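You operate a simulated robot arm through the tools that you are given. There is no shell and no other tool. Be economical: measure what you need, move in short steps, check, and stop when the job is done.

Carry out the task below with a simulated robot arm. There is one attempt and no reset: what you move stays moved.

TASK
Put things in order on the long arm of the desk. At the end: the orange body scrub tube stands where the cream shower cap box stood; the cream kit (marked "SHOWER CAP") from the long arm of the desk stands where the orange body scrub tube stood; the cream shower cap box is on the white soap dish; the jar (marked "NUTS") from the long arm of the desk stands on top of the grey round nozzle; whatever was shut is shut again. Leave all else as you found it, and nothing knocked over.
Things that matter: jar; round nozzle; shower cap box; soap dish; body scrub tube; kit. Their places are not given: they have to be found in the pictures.

It is judged by the outcome, as a careful person would: the job done as asked, and still so three seconds after it is handed in. It fails if anything else is knocked over, pushed out of place, dropped, spilled or broken.

THE ROBOT
A 7-joint arm with a two-finger parallel gripper, fixed in place. Base frame: the origin is at the foot of the arm, x ahead of it, y to its left, z up; the work surface is at about z = 0. Lengths are in mm, angles in rad, forces in N, time in s.
With the tool pointing down near the work surface it reaches from about 240 to 620 mm from the base axis. Its first joint turns from -1.152 to 1.152 rad. Payload 2.6 kg.
Tool frame: the origin (TCP) lies between the finger pads and is the grasp point; the fingertips stand 30 mm ahead of it; z points along the fingers, y is the line along which they close. The gripper opens to 94 mm. The fingers are 28 mm wide and 10 mm thick; the gripper's body (50 by 96 mm) begins 55 mm behind the TCP.
Orientation is told as [roll, pitch, yaw] about the base's x, y, z axes, in that order, counted from this pose: with the fingers straight down and closing along the base's y, the tool's x points along the base's -x, its y along +y and its z along -z.

THE INTERFACE
- The arm moves only by the tool drive_tool. Its argument "moves" is a list of rows, each a list of 7 numbers: the turn, a rotation vector about the tool's x, y, z in degrees, then the shift along the tool's x, y, z in mm, then the finger opening in mm, from 0 to 94. In form: [[rx, ry, rz, tx, ty, tz, claw], ...]. A call has 1 to 12 rows; each row is the pose to reach, as a shift and turn from the pose commanded when the call began, along the tool's axes at that moment. A row lasts 0.2 s, in which the tool goes at most 50 mm and 0.15 rad; a call with a longer step from one row to the next is refused whole, and so is a gripper value outside its range. A pose out of reach is approached as far as the arm can. The call stops where the force on the tool passes 40 N (or 10 N more than at its start, if that is more) or the arm is blocked; 0.2 s more then pass. The fingers move at their own pace (about 72 mm/s each) and stop on an object; they squeeze with about 36 N. The grip force told is the motor's: it shows also when the fingers shut on nothing. Time passes only in rows, and 0.2 s behind the last, so rows that repeat a pose let the fingers close. It gives the time, the measured TCP pose, the force on the tool (base axes), the opening and the grip force at its end, in the units of the frame above (readings bear some noise).
- Cameras (640 x 400 px; columns grow to the right, rows downward): "scene" is fixed at [20.1, 418, 570.9]; the picture's right is [-0.89, -0.45, 0.00], its down [-0.23, 0.46, -0.86] and it looks along [0.39, -0.76, -0.52] (base axes); focal length 339 px, centre (320, 200). "wrist" rides on the gripper at [-37, 0, -58] in the tool frame; the picture's right is [0.00, -1.00, 0.00], its down [0.97, 0.00, -0.24] and it looks along [0.24, 0.00, 0.97] (tool axes); focal length 218 px, centre (320, 200).
- get_image(camera): a new picture of that camera. No time passes.
- measure_at(camera, pixels): there is no depth. For up to 12 entries [column, row, z] of the newest picture of that camera ("zoom" is the newest enlarged one), the place [x, y] in the base frame at which the ray of that pixel passes the height z, good to about 2 mm. No time passes.
- inspect(camera, box): a new picture of the part [left, top, right, bottom] of that camera's present view, enlarged. No time passes.
- job_done(): hands the job in; it is judged then, once.

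Work in short steps. Measure before you move; look again where a grasp or a placing could have gone wrong, and mend it. You have 80 turns and 46 pictures in all, those below and enlarged ones among them. Open the gripper and draw the arm clear of the work before you hand the job in, unless the task says otherwise; then end with one line.

The tools are called as name(argument=value, ...) on one line, values as JSON. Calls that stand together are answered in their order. drive_tool: Moves the arm, as the interface text tells. Its arguments: {"type":"object","properties":{"moves":{"type":"array","items":{"type":"array","items":{"type":"number"}}}},"required":["moves"]} The other tools are called the same way: get_image (camera) takes a picture; measure_at (camera, pixels) gives the place at which the rays of pixels pass given heights; inspect (camera, box) takes an enlarged picture of a part of a camera's view; job_done () hands the job in.

At the start:

```text
clock: 0.0
position: [389.4, -178.0, 352.5]
orientation: [0.001, 0.0, 0.002]
ft_force: [0.4, -0.3, 0.1]
grip_width: 93.9
grip_force: 0.0
```

scene: 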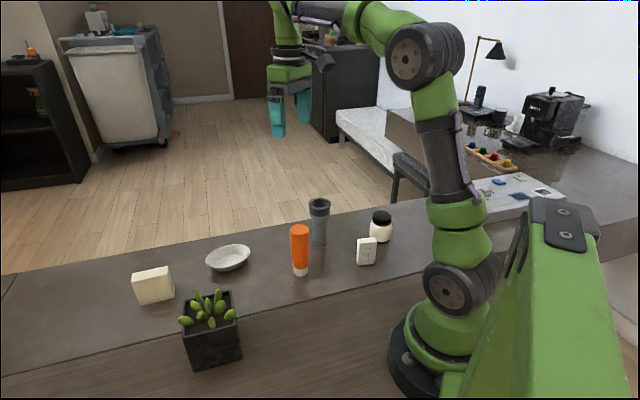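
wrist: 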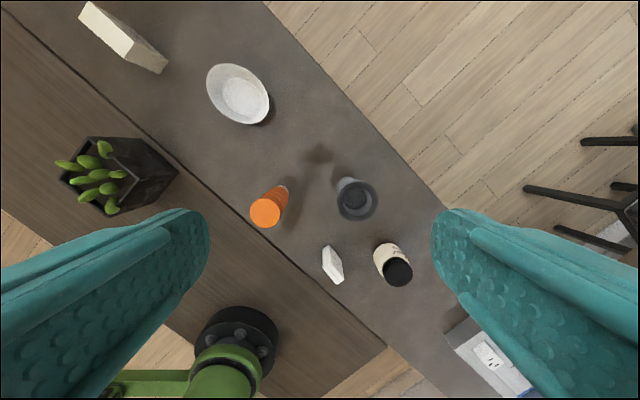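

I start by enlarging the scene's items to identify them.

inspect(camera="scene", box=[270, 180, 430, 280])

inspect(camera="scene", box=[110, 220, 270, 320])

inspect(camera="wrist", box=[200, 140, 440, 290])

```text
4.00 times, centred on (350, 230) of scene
```

zoom: 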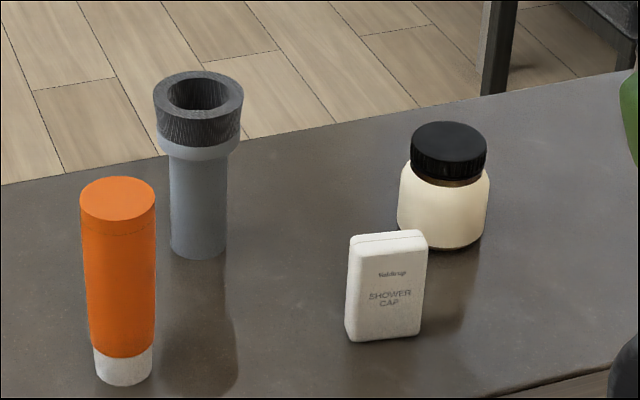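

```text
4.00 times, centred on (190, 270) of scene
```

zoom: 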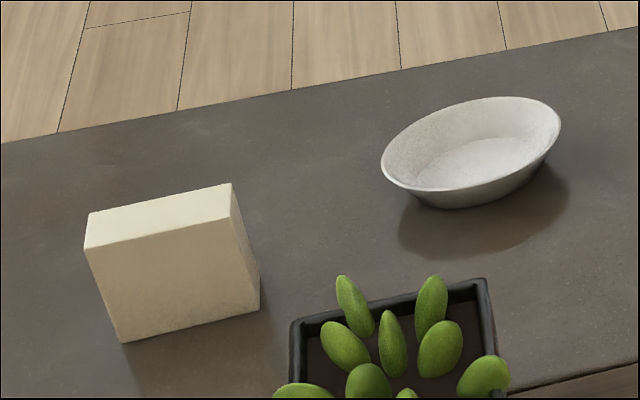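

```text
2.67 times, centred on (320, 215) of wrist
```

zoom: 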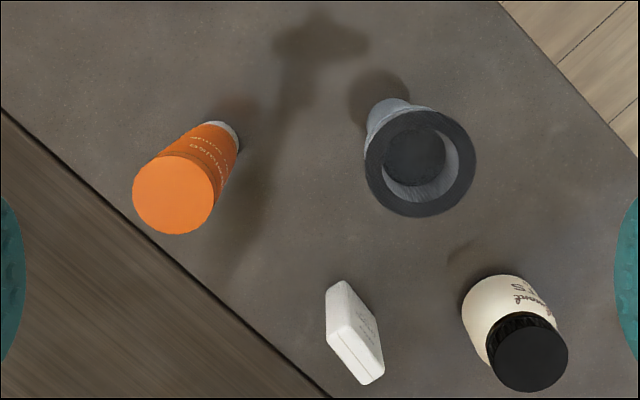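

Two cream boxes; I need the labels. Zooming in on the small box, the large box, and the wrist's view.

inspect(camera="scene", box=[351, 234, 383, 254])

inspect(camera="wrist", box=[70, 0, 182, 70])

inspect(camera="scene", box=[440, 80, 600, 180])

```text
16.00 times, centred on (367, 244) of scene
```

zoom: 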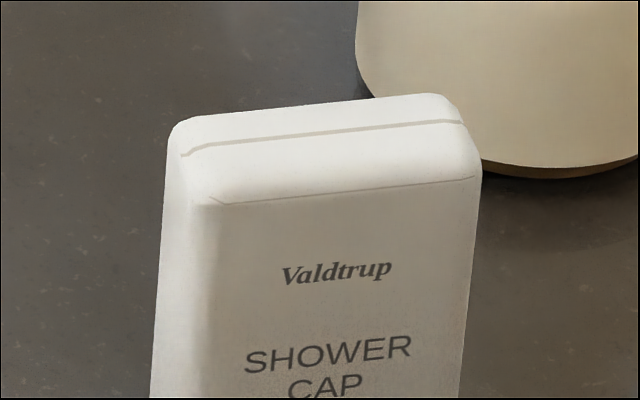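

```text
5.71 times, centred on (126, 35) of wrist
```

zoom: 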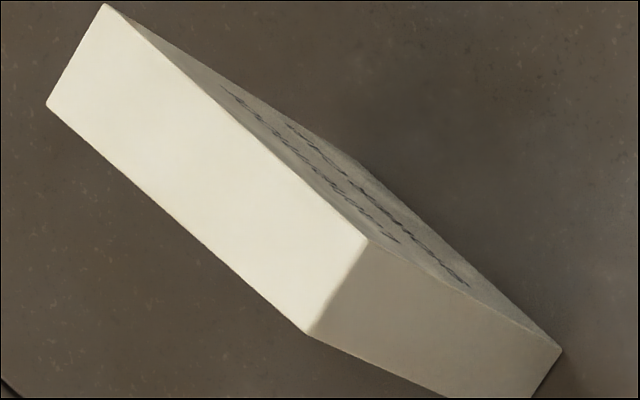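

```text
4.00 times, centred on (520, 130) of scene
```

zoom: 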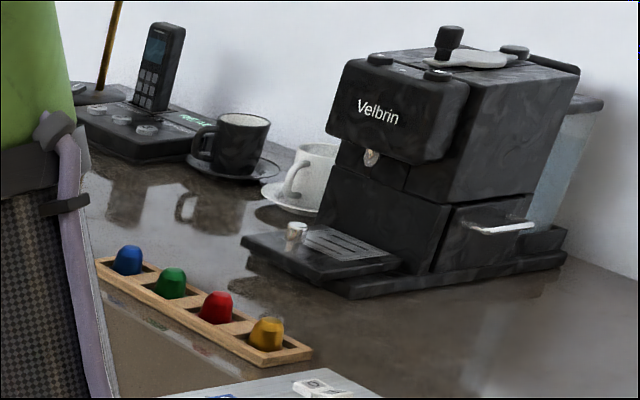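

The large box has two lines of print on its far face. I measure places first, then go to read it.

measure_at(camera="scene", pixels=[[140, 305, 0], [175, 297, 0], [300, 273, 0], [319, 243, 0], [367, 263, 0], [381, 239, 0], [228, 265, 0], [132, 275, 60], [133, 274, 80], [168, 267, 60], [168, 267, 80], [299, 229, 120]])

measure_at(camera="wrist", pixels=[[265, 212, 120], [265, 212, 140], [285, 187, 0], [355, 200, 120], [346, 186, 0], [398, 272, 70], [390, 256, 0], [125, 60, 60], [168, 62, 0], [240, 100, 0], [333, 265, 55], [100, 20, 60]])

```text
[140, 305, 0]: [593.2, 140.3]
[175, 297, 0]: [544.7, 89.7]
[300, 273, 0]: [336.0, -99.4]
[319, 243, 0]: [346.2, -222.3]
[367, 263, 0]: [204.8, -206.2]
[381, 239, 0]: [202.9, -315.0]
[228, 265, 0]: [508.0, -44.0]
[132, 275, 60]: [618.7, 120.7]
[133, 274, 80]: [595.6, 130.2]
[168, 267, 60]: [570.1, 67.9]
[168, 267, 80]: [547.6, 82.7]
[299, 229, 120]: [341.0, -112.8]
```

```text
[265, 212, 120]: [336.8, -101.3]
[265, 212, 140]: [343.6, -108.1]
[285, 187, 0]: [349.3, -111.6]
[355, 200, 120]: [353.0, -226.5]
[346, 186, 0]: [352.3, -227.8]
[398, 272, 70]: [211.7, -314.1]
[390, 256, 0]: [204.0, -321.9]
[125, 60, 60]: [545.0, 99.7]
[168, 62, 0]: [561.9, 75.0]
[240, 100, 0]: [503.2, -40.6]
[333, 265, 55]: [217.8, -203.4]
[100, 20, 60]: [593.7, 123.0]
```

The large box stands near (570,105), ~80 tall, ~70 wide. I swing the camera past it and tilt to read its far face.

drive_tool(moves=[[-7, 0, 0, -20, 20, 5, 94], [-14, 0, 0, -40, 45, 10, 94], [-21, 0, 0, -60, 65, 20, 94], [-28, 0, 0, -80, 85, 35, 94], [-35, 0, 0, -100, 100, 50, 94]])

get_image(camera="wrist")

```text
clock: 1.2
position: [486.4, -77.8, 303.0]
orientation: [0.614, 0.0, 0.0]
ft_force: [0.6, 0.2, -0.6]
grip_width: 94.0
grip_force: 0.0
```

```text
37 pictures are left
```

wrist: 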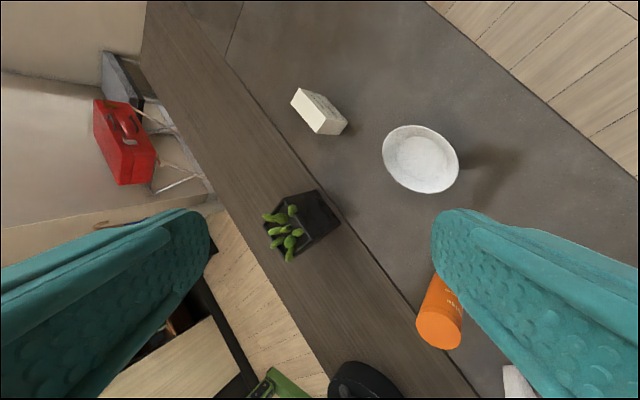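

inspect(camera="wrist", box=[280, 80, 360, 130])

```text
8.00 times, centred on (320, 105) of wrist
```

zoom: 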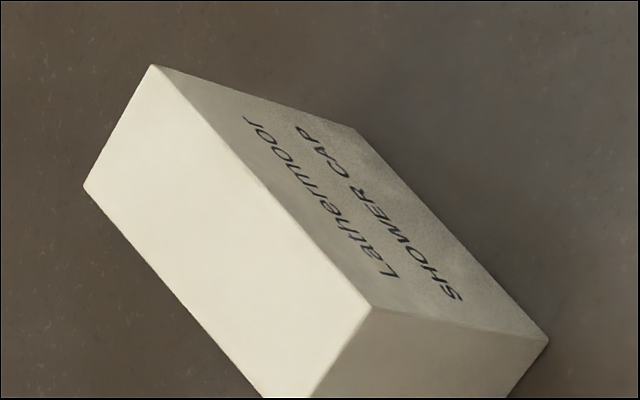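

Both boxes are marked "SHOWER CAP". I view the dish and big box from above with a vertical tool to size them.

drive_tool(moves=[[7, 0, 0, -10, 15, 0, 94], [14, 0, 0, -20, 30, 0, 94], [21, 0, 0, -30, 50, -15, 94], [28, 0, 0, -40, 75, -25, 94], [35, 0, 0, -45, 100, -30, 94]])

get_image(camera="wrist")

```text
clock: 2.4
position: [512.6, -13.1, 367.7]
orientation: [0.04, -0.001, 0.002]
ft_force: [-0.5, 0.4, -0.1]
grip_width: 94.4
grip_force: 0.2
out of reach, approached as far as the arm can: row 4, 5
```

```text
35 pictures are left
```

wrist: 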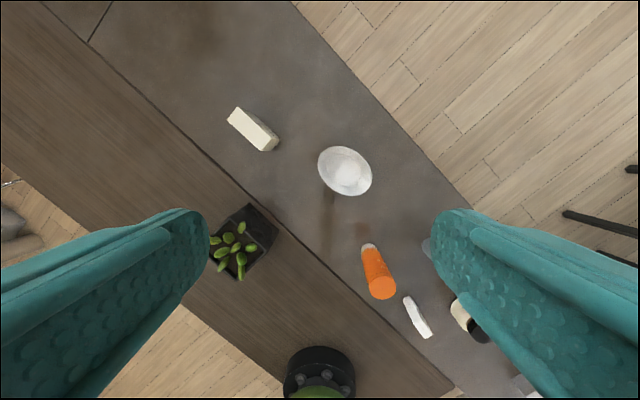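

Now lower to see the dish and box closely.

drive_tool(moves=[[0, 0, 0, 0, 10, 40, 94], [0, 0, 0, 0, 20, 80, 94], [0, 0, 0, 0, 30, 120, 94]])

inspect(camera="wrist", box=[160, 50, 416, 210])

```text
clock: 3.2
position: [512.3, 14.9, 247.7]
orientation: [0.0, 0.001, 0.0]
ft_force: [0.0, 0.3, -1.3]
grip_width: 93.9
grip_force: 0.1
```

```text
2.50 times, centred on (288, 130) of wrist
```

zoom: 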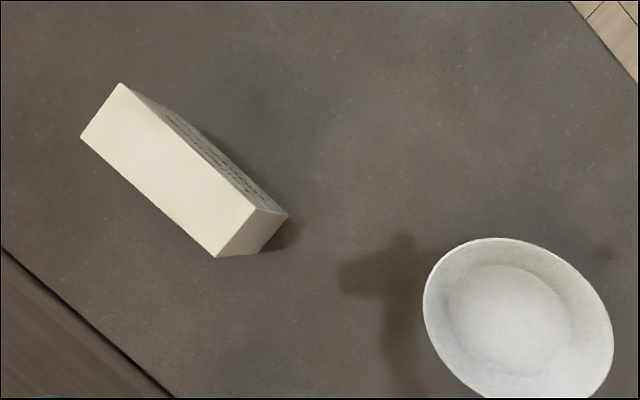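

measure_at(camera="zoom", pixels=[[121, 83, 60], [81, 137, 60], [256, 208, 60], [217, 257, 60], [288, 215, 0], [258, 254, 0], [430, 318, 25], [612, 330, 25], [448, 310, 5], [573, 320, 5], [500, 265, 5], [500, 239, 25]])

inspect(camera="wrist", box=[310, 120, 438, 200])

```text
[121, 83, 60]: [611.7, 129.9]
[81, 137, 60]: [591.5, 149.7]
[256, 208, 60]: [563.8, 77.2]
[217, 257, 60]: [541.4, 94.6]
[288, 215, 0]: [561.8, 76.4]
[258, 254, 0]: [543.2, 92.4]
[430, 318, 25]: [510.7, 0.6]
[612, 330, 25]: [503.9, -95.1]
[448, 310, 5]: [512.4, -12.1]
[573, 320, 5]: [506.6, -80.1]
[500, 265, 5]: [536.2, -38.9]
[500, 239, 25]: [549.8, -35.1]
```

```text
5.00 times, centred on (374, 160) of wrist
```

zoom: 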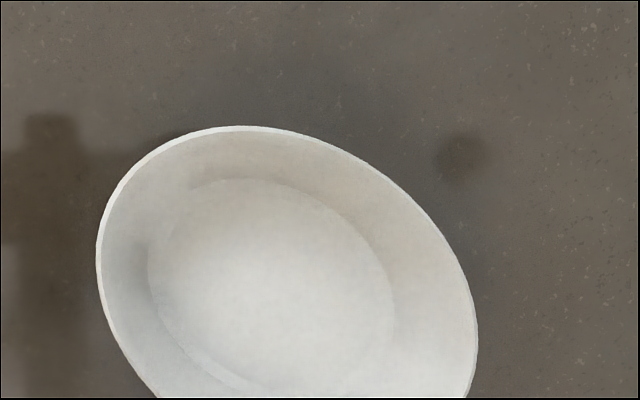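

Box: 71×28×60 mm centred (577,113), long axis at 47.7°; the dish's oval runs the same way. I take the sharp-edged carton as the "shower cap box", the seamed small case as the "kit". Move above the carton with the fingers across its thickness.

drive_tool(moves=[[0, 0, -8, -11, 17, 20, 94], [0, 0, -16, -22, 33, 40, 94], [0, 0, -24, -33, 50, 60, 94], [0, 0, -32, -44, 66, 80, 94], [0, 0, -40, -55, 82, 100, 94], [0, 0, -47.7, -64.7, 98, 125, 94], [0, 0, -47.7, -64.7, 98, 125, 94]])

get_image(camera="wrist")

```text
clock: 4.8
position: [575.4, 109.7, 122.6]
orientation: [0.002, 0.001, 0.836]
ft_force: [-0.6, 0.1, 0.6]
grip_width: 94.0
grip_force: 0.0
```

```text
32 pictures are left
```

wrist: 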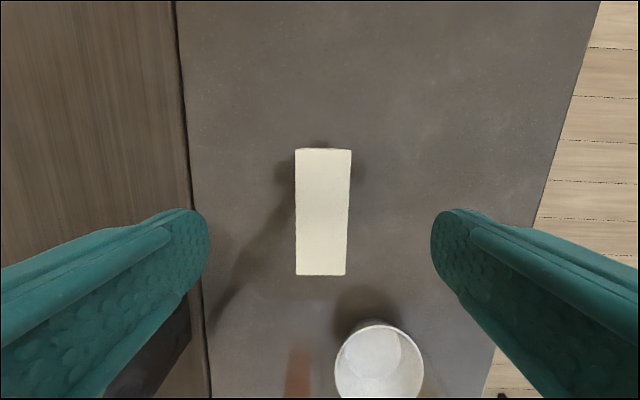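

Well aligned. I measure the top's corners to fix the centre.

measure_at(camera="wrist", pixels=[[295, 149, 60], [351, 150, 60], [296, 275, 60], [346, 275, 60], [335, 366, 22], [424, 372, 22], [375, 320, 22]])

```text
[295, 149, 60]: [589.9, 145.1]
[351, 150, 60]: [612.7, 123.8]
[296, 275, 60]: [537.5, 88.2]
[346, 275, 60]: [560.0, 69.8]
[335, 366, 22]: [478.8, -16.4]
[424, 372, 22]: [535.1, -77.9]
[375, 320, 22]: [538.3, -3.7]
```

measure_at(camera="wrist", pixels=[[295, 149, 72], [351, 150, 72], [296, 275, 72], [346, 275, 72]])

measure_at(camera="scene", pixels=[[132, 273, 72], [168, 266, 72], [141, 305, 0], [175, 297, 0], [132, 273, 66], [168, 266, 66]])

```text
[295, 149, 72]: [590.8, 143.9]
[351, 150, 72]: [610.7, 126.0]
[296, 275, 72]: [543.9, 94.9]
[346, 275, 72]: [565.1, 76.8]
```

```text
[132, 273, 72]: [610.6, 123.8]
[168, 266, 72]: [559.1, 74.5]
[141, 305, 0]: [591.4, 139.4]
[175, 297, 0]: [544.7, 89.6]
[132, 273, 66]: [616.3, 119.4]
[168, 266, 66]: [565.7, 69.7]
```

Top is really at z≈72 (scene and wrist agree), centre (577.6,110.4). Descend to TCP z≈52 and close.

drive_tool(moves=[[0, 0, 0, -2, -1.2, 25, 94], [0, 0, 0, -2, -1.2, 50, 94], [0, 0, 0, -2, -1.2, 70, 94], [0, 0, 0, -2, -1.2, 70, 94], [0, 0, 0, -2, -1.2, 70, 20], [0, 0, 0, -2, -1.2, 70, 20], [0, 0, 0, -2, -1.2, 70, 20], [0, 0, 0, -2, -1.2, 70, 20]])

```text
clock: 6.6
position: [578.5, 112.0, 52.5]
orientation: [-0.001, 0.0, 0.832]
ft_force: [-0.5, 0.1, -0.3]
grip_width: 31.3
grip_force: 36.2
```

Gripped (31 mm). Lift and look for the dish.

drive_tool(moves=[[0, 0, 0, 0, 0, -30, 20], [0, 0, 0, 0, 0, -70, 20], [0, 0, 0, 30, 0, -110, 20], [0, 0, 0, 60, 0, -130, 20]])

get_image(camera="wrist")

inspect(camera="scene", box=[110, 200, 270, 300])

```text
clock: 7.6
position: [539.1, 65.4, 185.2]
orientation: [-0.001, 0.0, 0.832]
ft_force: [0.0, -0.2, -0.4]
grip_width: 31.0
grip_force: 35.3
```

```text
31 pictures are left
```

wrist: 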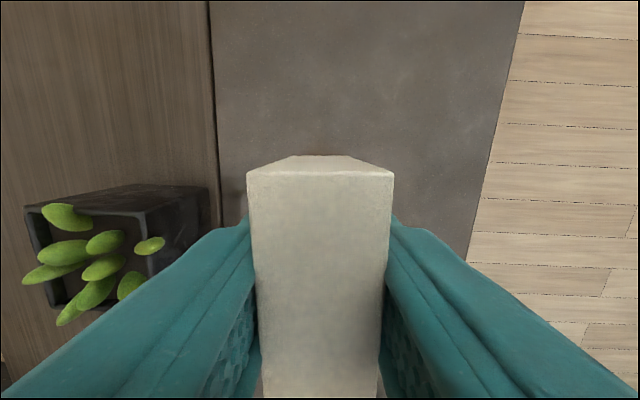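

```text
4.00 times, centred on (190, 250) of scene
```

zoom: 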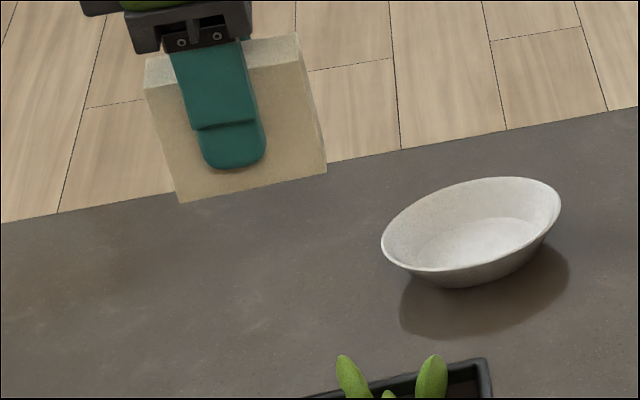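

measure_at(camera="zoom", pixels=[[471, 225, 20], [471, 225, 25], [471, 225, 30], [381, 240, 25], [561, 212, 25], [505, 177, 25], [440, 272, 25], [475, 243, 5], [411, 250, 5], [540, 232, 5], [460, 288, 0]])

```text
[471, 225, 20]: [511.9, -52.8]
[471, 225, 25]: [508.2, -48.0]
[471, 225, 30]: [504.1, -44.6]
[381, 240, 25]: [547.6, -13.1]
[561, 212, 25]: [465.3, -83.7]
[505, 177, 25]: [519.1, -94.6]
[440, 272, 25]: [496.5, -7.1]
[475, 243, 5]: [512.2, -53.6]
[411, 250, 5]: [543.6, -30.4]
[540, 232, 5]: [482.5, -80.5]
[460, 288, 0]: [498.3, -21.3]
```

Dish centre ≈(508.5,-47.5), rim z≈25. Move over it and come down to just above.

drive_tool(moves=[[0, 0, 0, 34, -18, 0, 20], [0, 0, 0, 70, -36, 10, 20], [0, 0, 0, 102.4, -53.3, 40, 20], [0, 0, 0, 102.4, -53.3, 80, 20], [0, 0, 0, 102.4, -53.3, 90, 20], [0, 0, 0, 102.4, -53.3, 90, 20]])

inspect(camera="scene", box=[150, 200, 310, 300])

get_image(camera="wrist")

```text
clock: 9.0
position: [509.2, -44.4, 92.6]
orientation: [0.001, 0.0, 0.831]
ft_force: [-0.3, -0.6, 0.4]
grip_width: 30.8
grip_force: 36.1
```

```text
4.00 times, centred on (230, 250) of scene
```

zoom: 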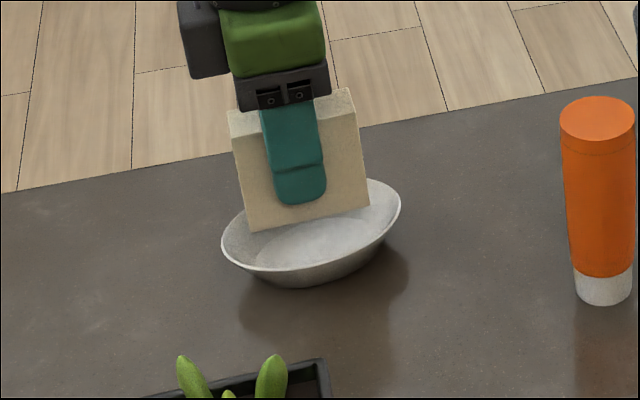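

```text
28 pictures are left
```

wrist: 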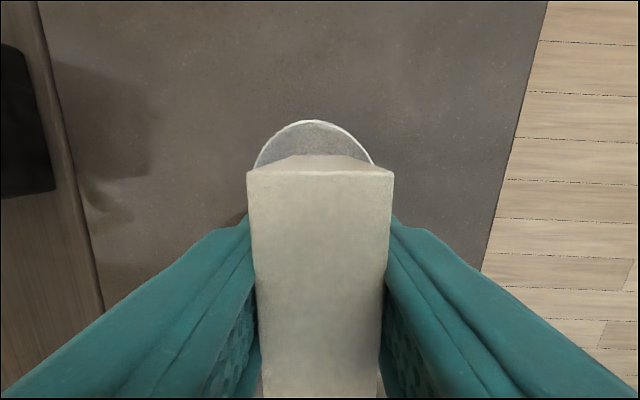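

measure_at(camera="wrist", pixels=[[313, 121, 25], [256, 165, 25], [375, 165, 25], [310, 122, 25]])

```text
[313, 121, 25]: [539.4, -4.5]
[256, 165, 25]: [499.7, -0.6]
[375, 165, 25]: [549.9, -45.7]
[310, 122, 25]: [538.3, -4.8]
```

The dish's axis seems turned ~7° further than the box; I turn with it and lower in small steps.

drive_tool(moves=[[0, 0, -7, 1, 0, 12, 20], [0, 0, -7, 1, 0, 24, 20], [0, 0, -7, 1, 0, 30, 20], [0, 0, -7, 1, 0, 30, 20]])

```text
clock: 10.0
position: [508.9, -44.2, 62.5]
orientation: [-0.004, 0.0, 0.954]
ft_force: [-10.1, -1.9, 19.9]
grip_width: 30.8
grip_force: 36.0
```

Contact already (20 N up, 10 N toward -x) at bottom z≈10. I look before going on.

inspect(camera="scene", box=[190, 220, 270, 270])

```text
8.00 times, centred on (230, 245) of scene
```

zoom: 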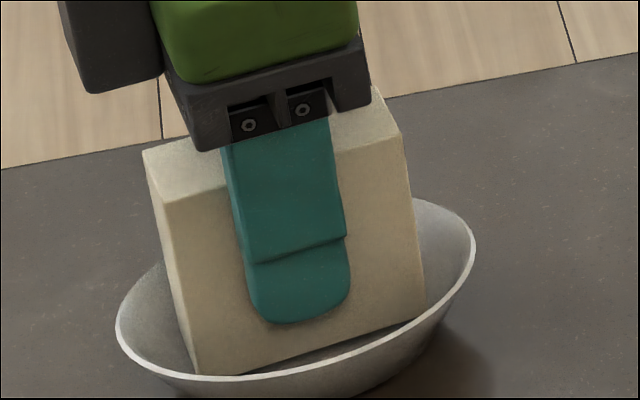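

The force and the views agree: the box sits ~4–5 mm off toward the far side. Raise, turn most of the way back, shift +4.5 along tool y, and lower again.

drive_tool(moves=[[0, 0, 0, 0, 0, -10, 20], [0, 0, 5, 1, 4.5, -10, 20], [0, 0, 5, 1, 4.5, -5, 20], [0, 0, 5, 1, 4.5, 0, 20], [0, 0, 5, 1, 4.5, 0, 20]])

```text
clock: 11.2
position: [506.7, -42.0, 64.6]
orientation: [-0.006, -0.001, 0.868]
ft_force: [3.9, -4.1, 15.8]
grip_width: 31.0
grip_force: 35.9
```

Now the side force reversed, so the centre lies between. Lift slightly, shift back 2 mm, lower in fine steps.

drive_tool(moves=[[0, 0, 0, 0, 0, -8, 20], [0, 0, 0, 0, -2, -8, 20], [0, 0, 0, 0, -2, -4, 20], [0, 0, 0, 0, -2, 0, 20], [0, 0, 0, 0, -2, 0, 20]])

inspect(camera="scene", box=[190, 220, 270, 270])

```text
clock: 12.4
position: [505.8, -42.5, 64.0]
orientation: [-0.001, -0.003, 0.868]
ft_force: [-9.7, 5.3, 22.9]
grip_width: 31.0
grip_force: 36.7
```

```text
8.00 times, centred on (230, 245) of scene
```

zoom: 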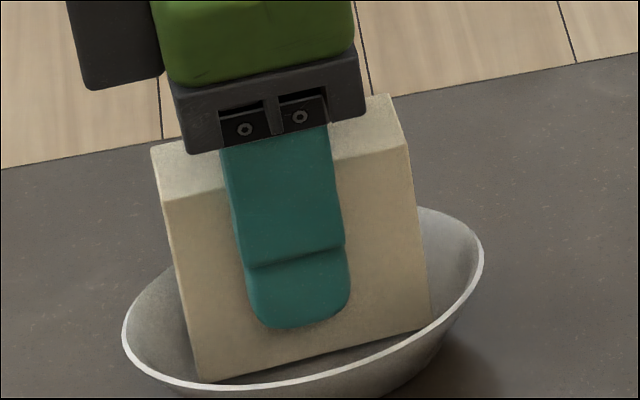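

I check the box against the dish's end from the wrist view.

inspect(camera="wrist", box=[200, 90, 440, 240])

```text
2.67 times, centred on (320, 165) of wrist
```

zoom: 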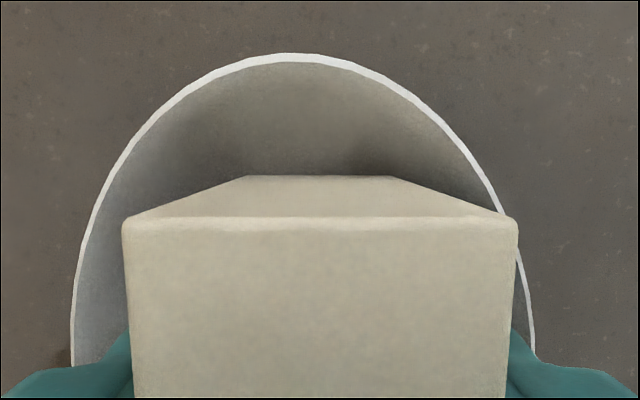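

measure_at(camera="zoom", pixels=[[292, 57, 25], [248, 176, 11], [393, 176, 11], [72, 350, 25], [535, 350, 25], [122, 218, 25], [465, 155, 25], [90, 250, 25], [518, 250, 25]])

```text
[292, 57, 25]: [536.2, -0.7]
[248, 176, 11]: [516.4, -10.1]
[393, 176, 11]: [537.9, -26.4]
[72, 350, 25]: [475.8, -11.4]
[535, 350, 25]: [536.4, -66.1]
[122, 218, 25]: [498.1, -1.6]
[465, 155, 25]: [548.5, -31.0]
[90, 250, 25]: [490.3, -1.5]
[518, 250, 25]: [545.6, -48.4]
```

The fit gives the dish centre 2.7 mm toward +tool y and 2.5 mm toward +tool x from the box. Correct and lower.

drive_tool(moves=[[0, 0, 0, 0, 0, -8, 20], [0, 0, 0, 2.5, 2.7, -8, 20], [0, 0, 0, 2.5, 2.7, -8, 20], [0, 0, 0, 2.5, 2.7, -4, 20], [0, 0, 0, 2.5, 2.7, -2, 20], [0, 0, 0, 2.5, 2.7, -2, 20]])

```text
clock: 13.8
position: [503.3, -43.1, 64.2]
orientation: [-0.001, 0.001, 0.867]
ft_force: [2.0, 0.1, 2.2]
grip_width: 30.9
grip_force: 36.2
```

drive_tool(moves=[[0, 0, 0, 0, 0, 1, 20], [0, 0, 0, 0, 0, 2, 20], [0, 0, 0, 0, 0, 2, 20]])

```text
clock: 14.6
position: [503.6, -43.9, 62.9]
orientation: [-0.004, -0.002, 0.867]
ft_force: [4.1, 1.1, 9.2]
grip_width: 31.2
grip_force: 36.0
```

drive_tool(moves=[[0, 0, 0, 0, 0, 1, 20], [0, 0, 0, 0, 0, 2, 20], [0, 0, 0, 0, 0, 2, 20]])

inspect(camera="scene", box=[190, 220, 270, 270])

```text
clock: 15.4
position: [503.7, -43.1, 61.9]
orientation: [-0.005, -0.003, 0.868]
ft_force: [2.2, -1.5, 24.3]
grip_width: 31.0
grip_force: 36.5
```

```text
8.00 times, centred on (230, 245) of scene
```

zoom: 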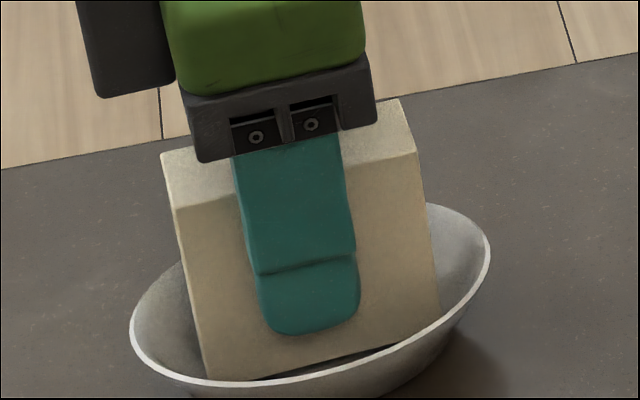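

Side forces are gone and the push is straight up: seated. Release a little and draw up, then check.

drive_tool(moves=[[0, 0, 0, 0, 0, -1, 20], [0, 0, 0, 0, 0, -1, 34], [0, 0, 0, 0, 0, -1, 38], [0, 0, 0, 0, 0, -1, 44], [0, 0, 0, 0, 0, -30, 50], [0, 0, 0, 0, 0, -75, 60], [0, 0, 0, 0, 0, -120, 94], [0, 0, 0, 0, 0, -120, 94]])

inspect(camera="scene", box=[190, 220, 270, 270])

get_image(camera="wrist")

```text
clock: 17.2
position: [500.2, -44.1, 179.8]
orientation: [0.0, 0.001, 0.868]
ft_force: [0.1, 0.4, -0.8]
grip_width: 94.0
grip_force: 0.1
```

```text
8.00 times, centred on (230, 245) of scene
```

zoom: 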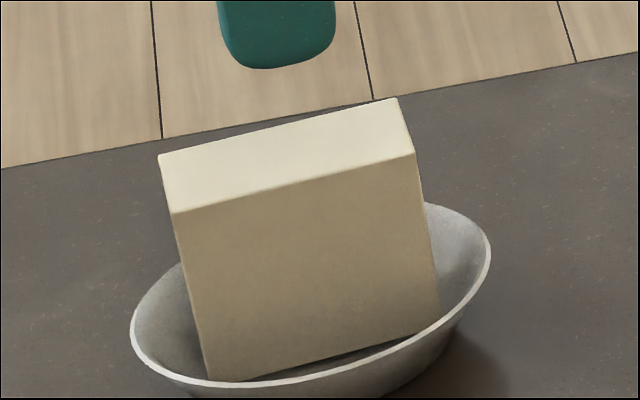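

```text
22 pictures are left
```

wrist: 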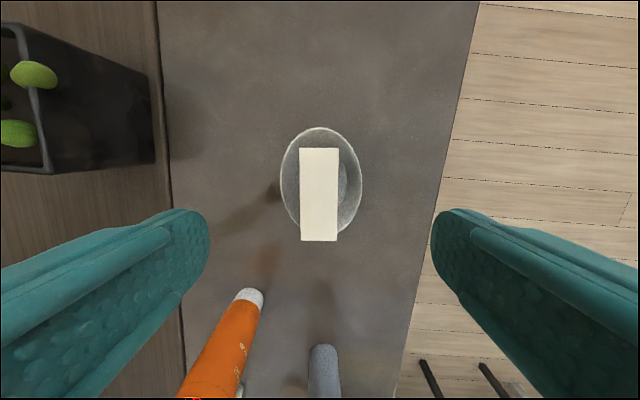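

The box stands well on the dish. Now to above the orange tube (≈(338,-104), top z≈128).

drive_tool(moves=[[0, 0, 0, 38, 20, -10, 94], [0, 0, 0, 75, 42, -30, 94], [0, 0, 0, 113, 63, -50, 94], [0, 0, 0, 150, 85, -50, 94], [0, 0, 0, 150, 85, -50, 94]])

get_image(camera="wrist")

```text
clock: 18.4
position: [342.6, -100.4, 227.9]
orientation: [0.0, 0.0, 0.869]
ft_force: [-0.4, 0.7, 0.3]
grip_width: 94.2
grip_force: 0.1
```

```text
21 pictures are left
```

wrist: 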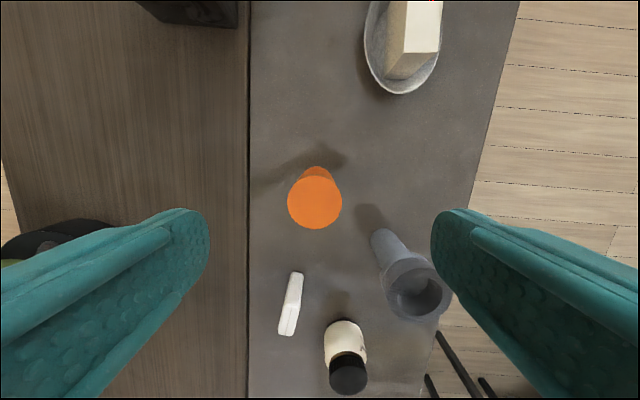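

measure_at(camera="wrist", pixels=[[315, 202, 128], [287, 202, 128], [342, 202, 128], [315, 229, 128], [316, 168, 0], [318, 175, 50], [288, 305, 55], [297, 272, 30], [348, 374, 70], [414, 291, 110], [378, 243, 0]])

inspect(camera="wrist", box=[260, 220, 452, 340])

```text
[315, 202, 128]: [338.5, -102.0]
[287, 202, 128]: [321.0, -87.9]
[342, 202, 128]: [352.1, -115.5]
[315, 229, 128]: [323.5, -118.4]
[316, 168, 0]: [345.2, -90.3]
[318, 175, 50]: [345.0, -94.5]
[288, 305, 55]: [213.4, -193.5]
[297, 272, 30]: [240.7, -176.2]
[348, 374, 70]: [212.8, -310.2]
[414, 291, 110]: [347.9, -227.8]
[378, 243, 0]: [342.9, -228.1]
```

```text
3.33 times, centred on (356, 280) of wrist
```

zoom: 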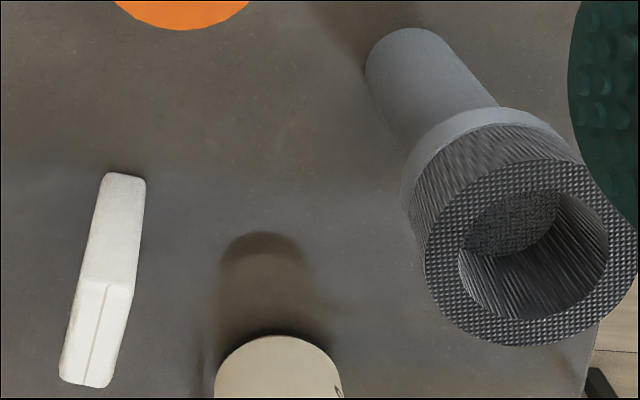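

Tube axis ≈(338,-102). Descend to TCP z=80 and close.

drive_tool(moves=[[0, 0, 0, 4.2, 2.5, 40, 94], [0, 0, 0, 4.2, 2.5, 80, 94], [0, 0, 0, 4.2, 2.5, 120, 94], [0, 0, 0, 4.2, 2.5, 146, 94], [0, 0, 0, 4.2, 2.5, 146, 94], [0, 0, 0, 4.2, 2.5, 146, 30], [0, 0, 0, 4.2, 2.5, 146, 30], [0, 0, 0, 4.2, 2.5, 146, 30], [0, 0, 0, 4.2, 2.5, 146, 30]])

```text
clock: 20.4
position: [337.2, -102.2, 86.7]
orientation: [0.001, 0.001, 0.866]
ft_force: [0.1, -0.7, 0.5]
grip_width: 41.1
grip_force: 36.5
```

Gripped (41 mm). Lift 65 mm and carry it along to the carton's old place.

drive_tool(moves=[[0, 0, 0, 0, 0, -35, 30], [0, 0, 0, 0, 0, -70, 30], [0, 0, 0, -40, -5.7, -70, 30], [0, 0, 0, -80, -11.4, -70, 30], [0, 0, 0, -120, -17, -70, 30], [0, 0, 0, -160, -23, -70, 30], [0, 0, 0, -200, -29, -70, 30], [0, 0, 0, -240, -34, -70, 30], [0, 0, 0, -280, -40, -70, 30], [0, 0, 0, -317.5, -45.6, -60, 30], [0, 0, 0, -317.5, -45.6, -40, 30], [0, 0, 0, -317.5, -45.6, -40, 30]])

get_image(camera="scene")

```text
clock: 23.0
position: [577.3, 108.4, 124.4]
orientation: [0.0, 0.001, 0.867]
ft_force: [-0.6, 0.0, -0.9]
grip_width: 41.3
grip_force: 35.7
```

```text
19 pictures are left
```

scene: 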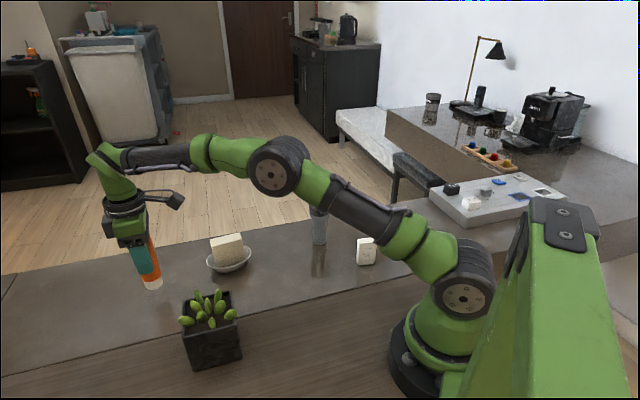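

Over the place; lower to just above the desk and feel for it.

drive_tool(moves=[[0, 0, 0, -1.7, 1, 15, 30], [0, 0, 0, -1.7, 1, 30, 30], [0, 0, 0, -1.7, 1, 35, 30], [0, 0, 0, -1.7, 1, 37, 30], [0, 0, 0, -1.7, 1, 37, 30]])

```text
clock: 24.2
position: [575.8, 110.1, 86.4]
orientation: [0.0, 0.0, 0.868]
ft_force: [-0.3, -0.1, -1.0]
grip_width: 41.1
grip_force: 36.1
```

drive_tool(moves=[[0, 0, 0, 0, 0, 1, 30], [0, 0, 0, 0, 0, 2, 30], [0, 0, 0, 0, 0, 2, 30]])

```text
clock: 25.0
position: [576.0, 110.6, 85.2]
orientation: [-0.001, 0.0, 0.868]
ft_force: [-2.1, -1.2, 2.5]
grip_width: 41.0
grip_force: 35.9
```

Light contact. One more mm, then release and rise.

drive_tool(moves=[[0, 0, 0, 0, 0, 1, 30], [0, 0, 0, 0, 0, 1, 30], [0, 0, 0, 0, 0, 1, 46], [0, 0, 0, 0, 0, 1, 60], [0, 0, 0, 0, 0, 1, 94], [0, 0, 0, 0, 0, 1, 94], [0, 0, 0, 0, 0, -40, 94], [0, 0, 0, 0, 0, -80, 94], [0, 0, 0, 40, 0, -100, 94], [0, 0, 0, 80, 10, -110, 94]])

inspect(camera="scene", box=[110, 200, 270, 300])

```text
clock: 27.2
position: [520.0, 56.0, 195.5]
orientation: [-0.002, 0.0, 0.867]
ft_force: [-0.2, 0.0, -0.2]
grip_width: 94.2
grip_force: 0.1
```

```text
4.00 times, centred on (190, 250) of scene
```

zoom: 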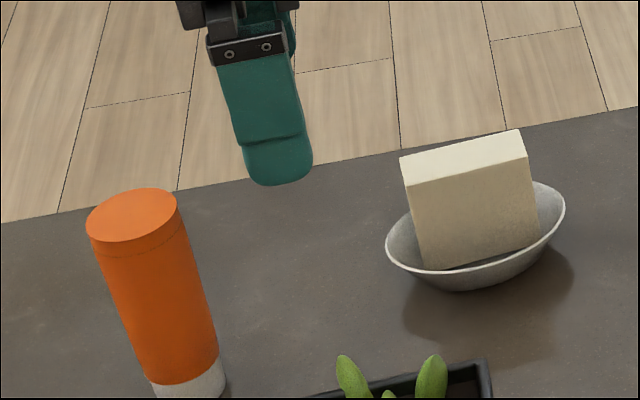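

Tube stands upright. Next go above the small kit (~(215,-197)) turning to its axis (~35°).

drive_tool(moves=[[0, 0, 0, 38, 6.5, 0, 94], [0, 0, 0, 76, 13, 0, 94], [0, 0, 0, 114, 20, 0, 94], [0, 0, 0, 152, 26, 0, 94], [0, 0, 3, 190, 33, 0, 94], [0, 0, 6, 228, 40, 0, 94], [0, 0, 9, 266, 46, 0, 94], [0, 0, 12, 304, 52, 0, 94], [0, 0, 14, 342, 59, 0, 94], [0, 0, 14, 378, 65, 0, 94], [0, 0, 14, 378, 65, 20, 94], [0, 0, 14, 378, 65, 20, 94]])

get_image(camera="wrist")

```text
clock: 29.8
position: [223.7, -191.6, 172.9]
orientation: [-0.001, 0.0, 0.623]
ft_force: [0.2, 0.1, -1.0]
grip_width: 94.1
grip_force: 0.0
```

```text
17 pictures are left
```

wrist: 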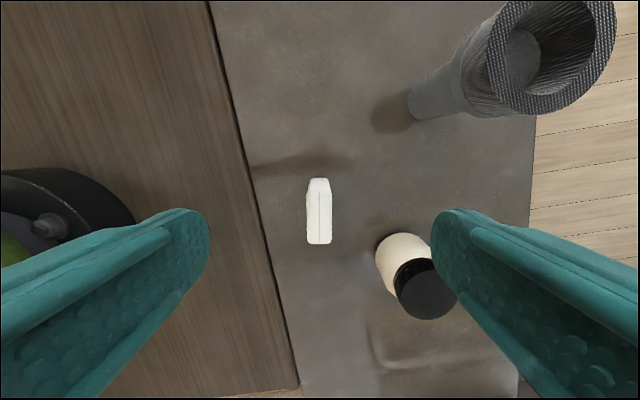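

measure_at(camera="wrist", pixels=[[319, 218, 50], [319, 192, 50], [319, 244, 50], [319, 218, 60], [306, 225, 50], [332, 225, 50], [318, 178, 0], [319, 192, 60], [319, 244, 60], [428, 290, 70], [396, 241, 0]])

measure_at(camera="scene", pixels=[[358, 243, 50], [376, 240, 50], [358, 243, 60], [376, 240, 60], [357, 265, 0], [374, 263, 0]])

```text
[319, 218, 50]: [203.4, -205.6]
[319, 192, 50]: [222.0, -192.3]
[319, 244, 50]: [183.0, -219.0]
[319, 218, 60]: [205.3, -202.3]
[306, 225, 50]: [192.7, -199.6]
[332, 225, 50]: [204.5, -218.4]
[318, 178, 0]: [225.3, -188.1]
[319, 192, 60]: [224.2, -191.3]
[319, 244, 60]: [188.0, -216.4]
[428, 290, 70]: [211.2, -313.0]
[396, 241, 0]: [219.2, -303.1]
```

```text
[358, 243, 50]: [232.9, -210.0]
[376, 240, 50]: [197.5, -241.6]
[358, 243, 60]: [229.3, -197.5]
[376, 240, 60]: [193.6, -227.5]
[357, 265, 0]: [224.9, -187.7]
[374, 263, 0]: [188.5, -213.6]
```

The kit is aligned; its centre lies ~20 mm back along tool x. Descend to z≈45 and grip.

drive_tool(moves=[[0, 0, 0, 20, 0.5, 30, 80], [0, 0, 0, 20, 0.5, 70, 80], [0, 0, 0, 20, 0.5, 110, 80], [0, 0, 0, 20, 0.5, 128, 80], [0, 0, 0, 20, 0.5, 128, 80], [0, 0, 0, 20, 0.5, 128, 12], [0, 0, 0, 20, 0.5, 128, 12], [0, 0, 0, 20, 0.5, 128, 12], [0, 0, 0, 20, 0.5, 128, 12]])

get_image(camera="scene")

```text
clock: 31.8
position: [211.6, -202.0, 48.9]
orientation: [0.001, 0.001, 0.623]
ft_force: [-0.2, 0.1, 0.2]
grip_width: 22.7
grip_force: 35.9
```

```text
16 pictures are left
```

scene: 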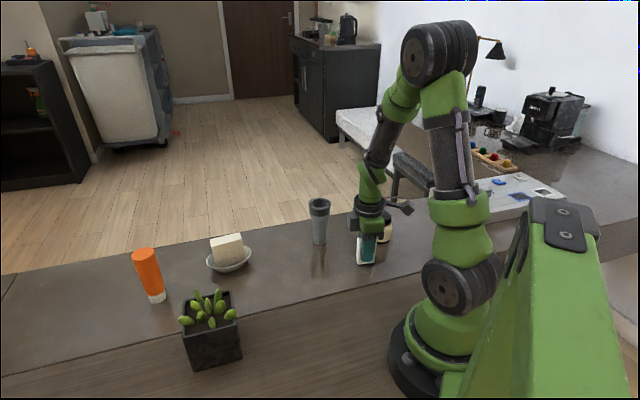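

Gripped (22.7 mm). Lift and carry to the tube's old place (338,-102).

drive_tool(moves=[[0, 0, 0, 0, 0, -35, 12], [0, 0, 0, 0, 0, -70, 12], [0, 0, 0, -40, 2, -70, 12], [0, 0, 0, -80, 4, -70, 12], [0, 0, 0, -120, 6, -70, 12], [0, 0, 0, -165, 7.5, -70, 12], [0, 0, 0, -165, 7.5, -40, 12], [0, 0, 0, -165, 7.5, -15, 12], [0, 0, 0, -165, 7.5, -4, 12], [0, 0, 0, -165, 7.5, -1, 12], [0, 0, 0, -165, 7.5, -1, 12]])

```text
clock: 34.2
position: [334.7, -99.4, 49.2]
orientation: [-0.001, -0.001, 0.622]
ft_force: [-0.1, 0.8, -0.2]
grip_width: 22.7
grip_force: 35.8
```

Slightly short; shift ~5 mm in +x and set down.

drive_tool(moves=[[0, 0, 0, -4, -2.9, 0, 12], [0, 0, 0, -4, -2.9, 1, 12], [0, 0, 0, -4, -2.9, 2, 12], [0, 0, 0, -4, -2.9, 2, 12]])

```text
clock: 35.2
position: [342.7, -99.3, 46.6]
orientation: [-0.003, -0.002, 0.626]
ft_force: [-3.3, 2.8, 32.0]
grip_width: 22.7
grip_force: 35.6
```

Firmly down (32 N). Ease 1 mm, release, rise.

drive_tool(moves=[[0, 0, 0, 0, 0, -1, 12], [0, 0, 0, 0, 0, -1, 28], [0, 0, 0, 0, 0, -1, 50], [0, 0, 0, 0, 0, -1, 80], [0, 0, 0, 0, 0, -1, 80], [0, 0, 0, 0, 0, -40, 80], [0, 0, 0, 0, 0, -85, 94], [0, 0, 0, 0, 0, -130, 94], [0, 0, 0, 0, -20, -160, 94], [0, 0, 0, 0, -20, -160, 94]])

get_image(camera="wrist")

```text
clock: 37.4
position: [352.8, -120.0, 205.7]
orientation: [-0.001, -0.001, 0.624]
ft_force: [-0.3, 0.5, 0.3]
grip_width: 94.1
grip_force: 0.0
```

```text
15 pictures are left
```

wrist: 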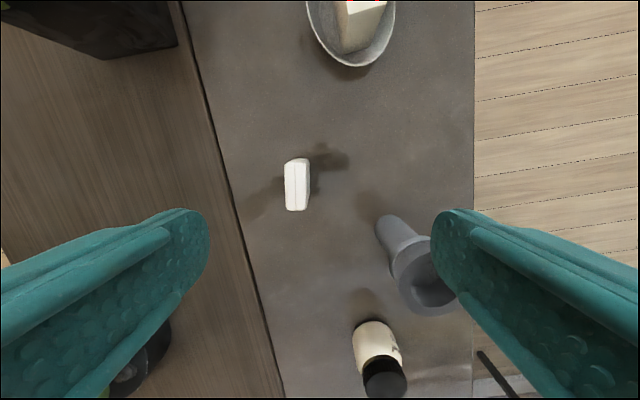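

Kit stands. Measure it, the nozzle and the jar.

measure_at(camera="wrist", pixels=[[297, 187, 66], [430, 283, 110], [430, 283, 120], [384, 377, 70], [372, 336, 0], [388, 222, 0]])

measure_at(camera="scene", pixels=[[319.5, 203, 110], [319.5, 203, 120], [308.5, 204, 115], [330.5, 203, 115], [319, 241, 0], [319, 244.5, 0], [311, 242, 0], [326, 241, 0]])

```text
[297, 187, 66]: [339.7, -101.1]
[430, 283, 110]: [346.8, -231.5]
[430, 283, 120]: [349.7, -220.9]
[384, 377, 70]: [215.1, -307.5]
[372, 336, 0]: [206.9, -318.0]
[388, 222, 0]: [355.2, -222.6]
```

```text
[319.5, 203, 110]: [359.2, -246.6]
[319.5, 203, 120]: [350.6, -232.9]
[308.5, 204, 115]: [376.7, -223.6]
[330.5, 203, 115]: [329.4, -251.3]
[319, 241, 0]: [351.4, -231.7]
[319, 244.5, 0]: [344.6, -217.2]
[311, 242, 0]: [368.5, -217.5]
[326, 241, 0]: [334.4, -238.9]
```

Now above the jar.

drive_tool(moves=[[0, 0, 0, 38, -12, 0, 94], [0, 0, 0, 76, -24, 0, 94], [0, 0, 0, 114, -36, 0, 94], [0, 0, 0, 152, -48, 0, 94], [0, 0, 0, 190, -60, 0, 94], [0, 0, 0, 228, -72, 10, 94], [0, 0, 0, 228, -72, 10, 94]])

get_image(camera="wrist")

inspect(camera="scene", box=[290, 180, 418, 260])

```text
clock: 39.0
position: [210.5, -307.3, 198.6]
orientation: [-0.002, 0.001, 0.623]
ft_force: [0.1, 0.0, -0.2]
grip_width: 94.1
grip_force: 0.0
```

```text
14 pictures are left
```

wrist: 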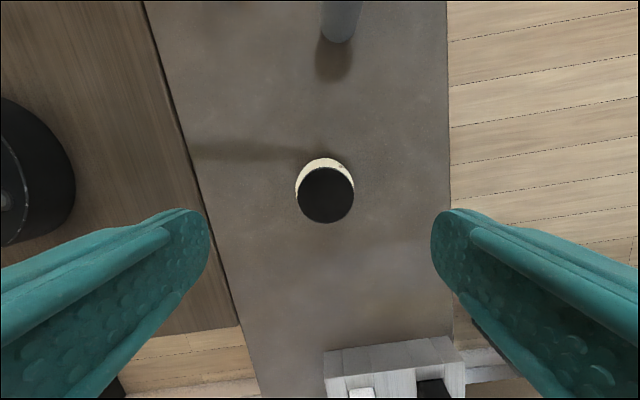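

```text
5.00 times, centred on (354, 220) of scene
```

zoom: 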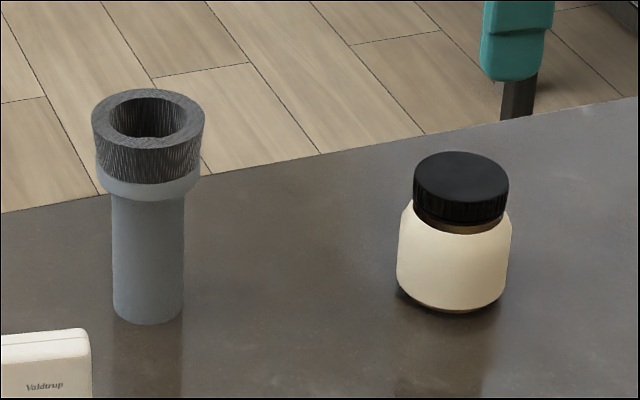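

measure_at(camera="wrist", pixels=[[326, 195, 70], [326, 195, 80], [297, 195, 70], [355, 195, 70], [324, 158, 45], [296, 185, 45]])

measure_at(camera="zoom", pixels=[[461, 177, 65], [461, 177, 70], [461, 177, 80], [452, 292, 0], [148, 116, 115], [148, 116, 120], [148, 116, 125], [147, 306, 0], [92, 122, 120], [205, 116, 120], [113, 305, 0], [183, 300, 0]])

```text
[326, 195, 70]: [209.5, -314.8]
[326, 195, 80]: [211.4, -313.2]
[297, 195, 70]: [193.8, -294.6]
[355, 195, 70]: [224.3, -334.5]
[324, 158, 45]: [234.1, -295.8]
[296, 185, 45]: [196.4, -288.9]
```

```text
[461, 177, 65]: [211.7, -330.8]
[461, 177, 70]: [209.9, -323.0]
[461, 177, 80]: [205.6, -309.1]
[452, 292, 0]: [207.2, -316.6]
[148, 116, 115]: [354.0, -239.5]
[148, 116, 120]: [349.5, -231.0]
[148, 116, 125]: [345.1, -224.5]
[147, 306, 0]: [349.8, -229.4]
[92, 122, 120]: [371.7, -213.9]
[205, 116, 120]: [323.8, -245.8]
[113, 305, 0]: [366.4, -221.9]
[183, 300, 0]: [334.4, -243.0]
```

Jar: axis (210,-314), top z≈76. Before lifting it I view the nozzle's top from overhead to get its centre accurately.

drive_tool(moves=[[0, 0, 0, -40, -4, -20, 94], [0, 0, 0, -80, -8, -40, 94], [0, 0, 0, -120, -12, -40, 94], [0, 0, 0, -158, -17, -40, 94], [0, 0, 0, -158, -17, -40, 94]])

inspect(camera="wrist", box=[240, 140, 400, 240])

```text
clock: 40.2
position: [350.5, -227.9, 237.5]
orientation: [0.0, -0.001, 0.622]
ft_force: [-0.5, -0.4, 0.5]
grip_width: 93.8
grip_force: 0.0
```

```text
4.00 times, centred on (320, 190) of wrist
```

zoom: 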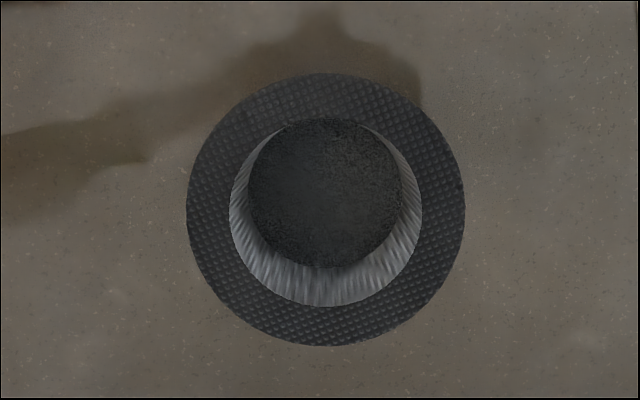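

measure_at(camera="zoom", pixels=[[325.5, 209, 121], [187, 209, 121], [465, 209, 121], [325, 73, 121], [325, 346, 121], [230, 212, 121], [421, 212, 121]])

```text
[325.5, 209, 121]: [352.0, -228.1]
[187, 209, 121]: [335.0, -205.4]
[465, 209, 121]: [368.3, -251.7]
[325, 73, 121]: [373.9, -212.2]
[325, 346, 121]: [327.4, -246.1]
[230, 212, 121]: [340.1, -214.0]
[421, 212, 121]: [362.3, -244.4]
```

Nozzle centre (351.5,-228.5), ring 57/38 mm. Return to the jar and descend to z≈37, gripping its body.

drive_tool(moves=[[0, 0, 0, 41, 3, 0, 94], [0, 0, 0, 82, 6, 0, 94], [0, 0, 0, 123, 9, 20, 94], [0, 0, 0, 164, 12, 40, 94], [0, 0, 0, 164, 12, 80, 94], [0, 0, 0, 164, 12, 110, 94], [0, 0, 0, 164, 12, 110, 94]])

get_image(camera="wrist")

```text
clock: 41.8
position: [210.5, -315.3, 126.0]
orientation: [-0.001, 0.0, 0.622]
ft_force: [-0.1, 0.2, 0.8]
grip_width: 94.1
grip_force: 0.0
```

```text
11 pictures are left
```

wrist: 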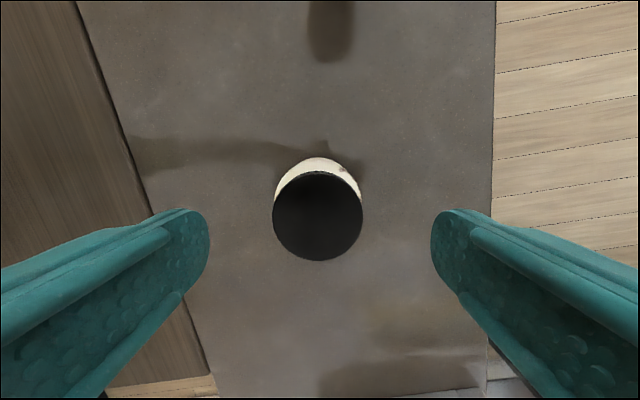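

measure_at(camera="wrist", pixels=[[317.5, 216, 76], [318, 158, 40]])

```text
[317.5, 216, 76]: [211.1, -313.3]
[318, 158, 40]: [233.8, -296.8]
```

Centred within 2 mm. Descend and grip.

drive_tool(moves=[[0, 0, 0, -1.5, 1.3, 35, 94], [0, 0, 0, -1.5, 1.3, 70, 94], [0, 0, 0, -1.5, 1.3, 89, 94], [0, 0, 0, -1.5, 1.3, 89, 94], [0, 0, 0, -1.5, 1.3, 89, 45], [0, 0, 0, -1.5, 1.3, 89, 45], [0, 0, 0, -1.5, 1.3, 89, 45], [0, 0, 0, -1.5, 1.3, 89, 45]])

```text
clock: 43.6
position: [208.3, -312.2, 36.6]
orientation: [0.001, -0.001, 0.625]
ft_force: [0.8, -0.6, 0.4]
grip_width: 57.2
grip_force: 36.0
```

Gripped (57 mm). Lift 155 mm and carry over the nozzle.

drive_tool(moves=[[0, 0, 0, 0, 0, -40, 45], [0, 0, 0, 0, 0, -80, 45], [0, 0, 0, 0, 0, -120, 45], [0, 0, 0, 0, 0, -155, 45], [0, 0, 0, -41, -3, -155, 45], [0, 0, 0, -82, -6, -155, 45], [0, 0, 0, -123, -10, -155, 45], [0, 0, 0, -163.5, -13, -155, 45], [0, 0, 0, -163.5, -13, -145, 45], [0, 0, 0, -163.5, -13, -140, 45], [0, 0, 0, -163.5, -13, -140, 45]])

inspect(camera="scene", box=[270, 160, 366, 220])

```text
clock: 46.0
position: [348.5, -227.5, 176.4]
orientation: [0.0, -0.001, 0.622]
ft_force: [0.0, 0.2, -2.3]
grip_width: 57.3
grip_force: 35.9
```

```text
6.67 times, centred on (318, 190) of scene
```

zoom: 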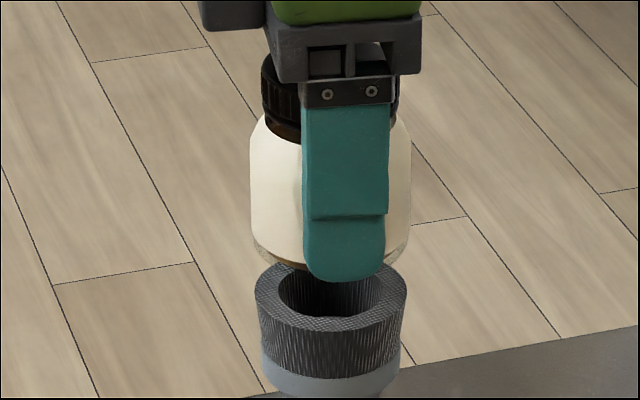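

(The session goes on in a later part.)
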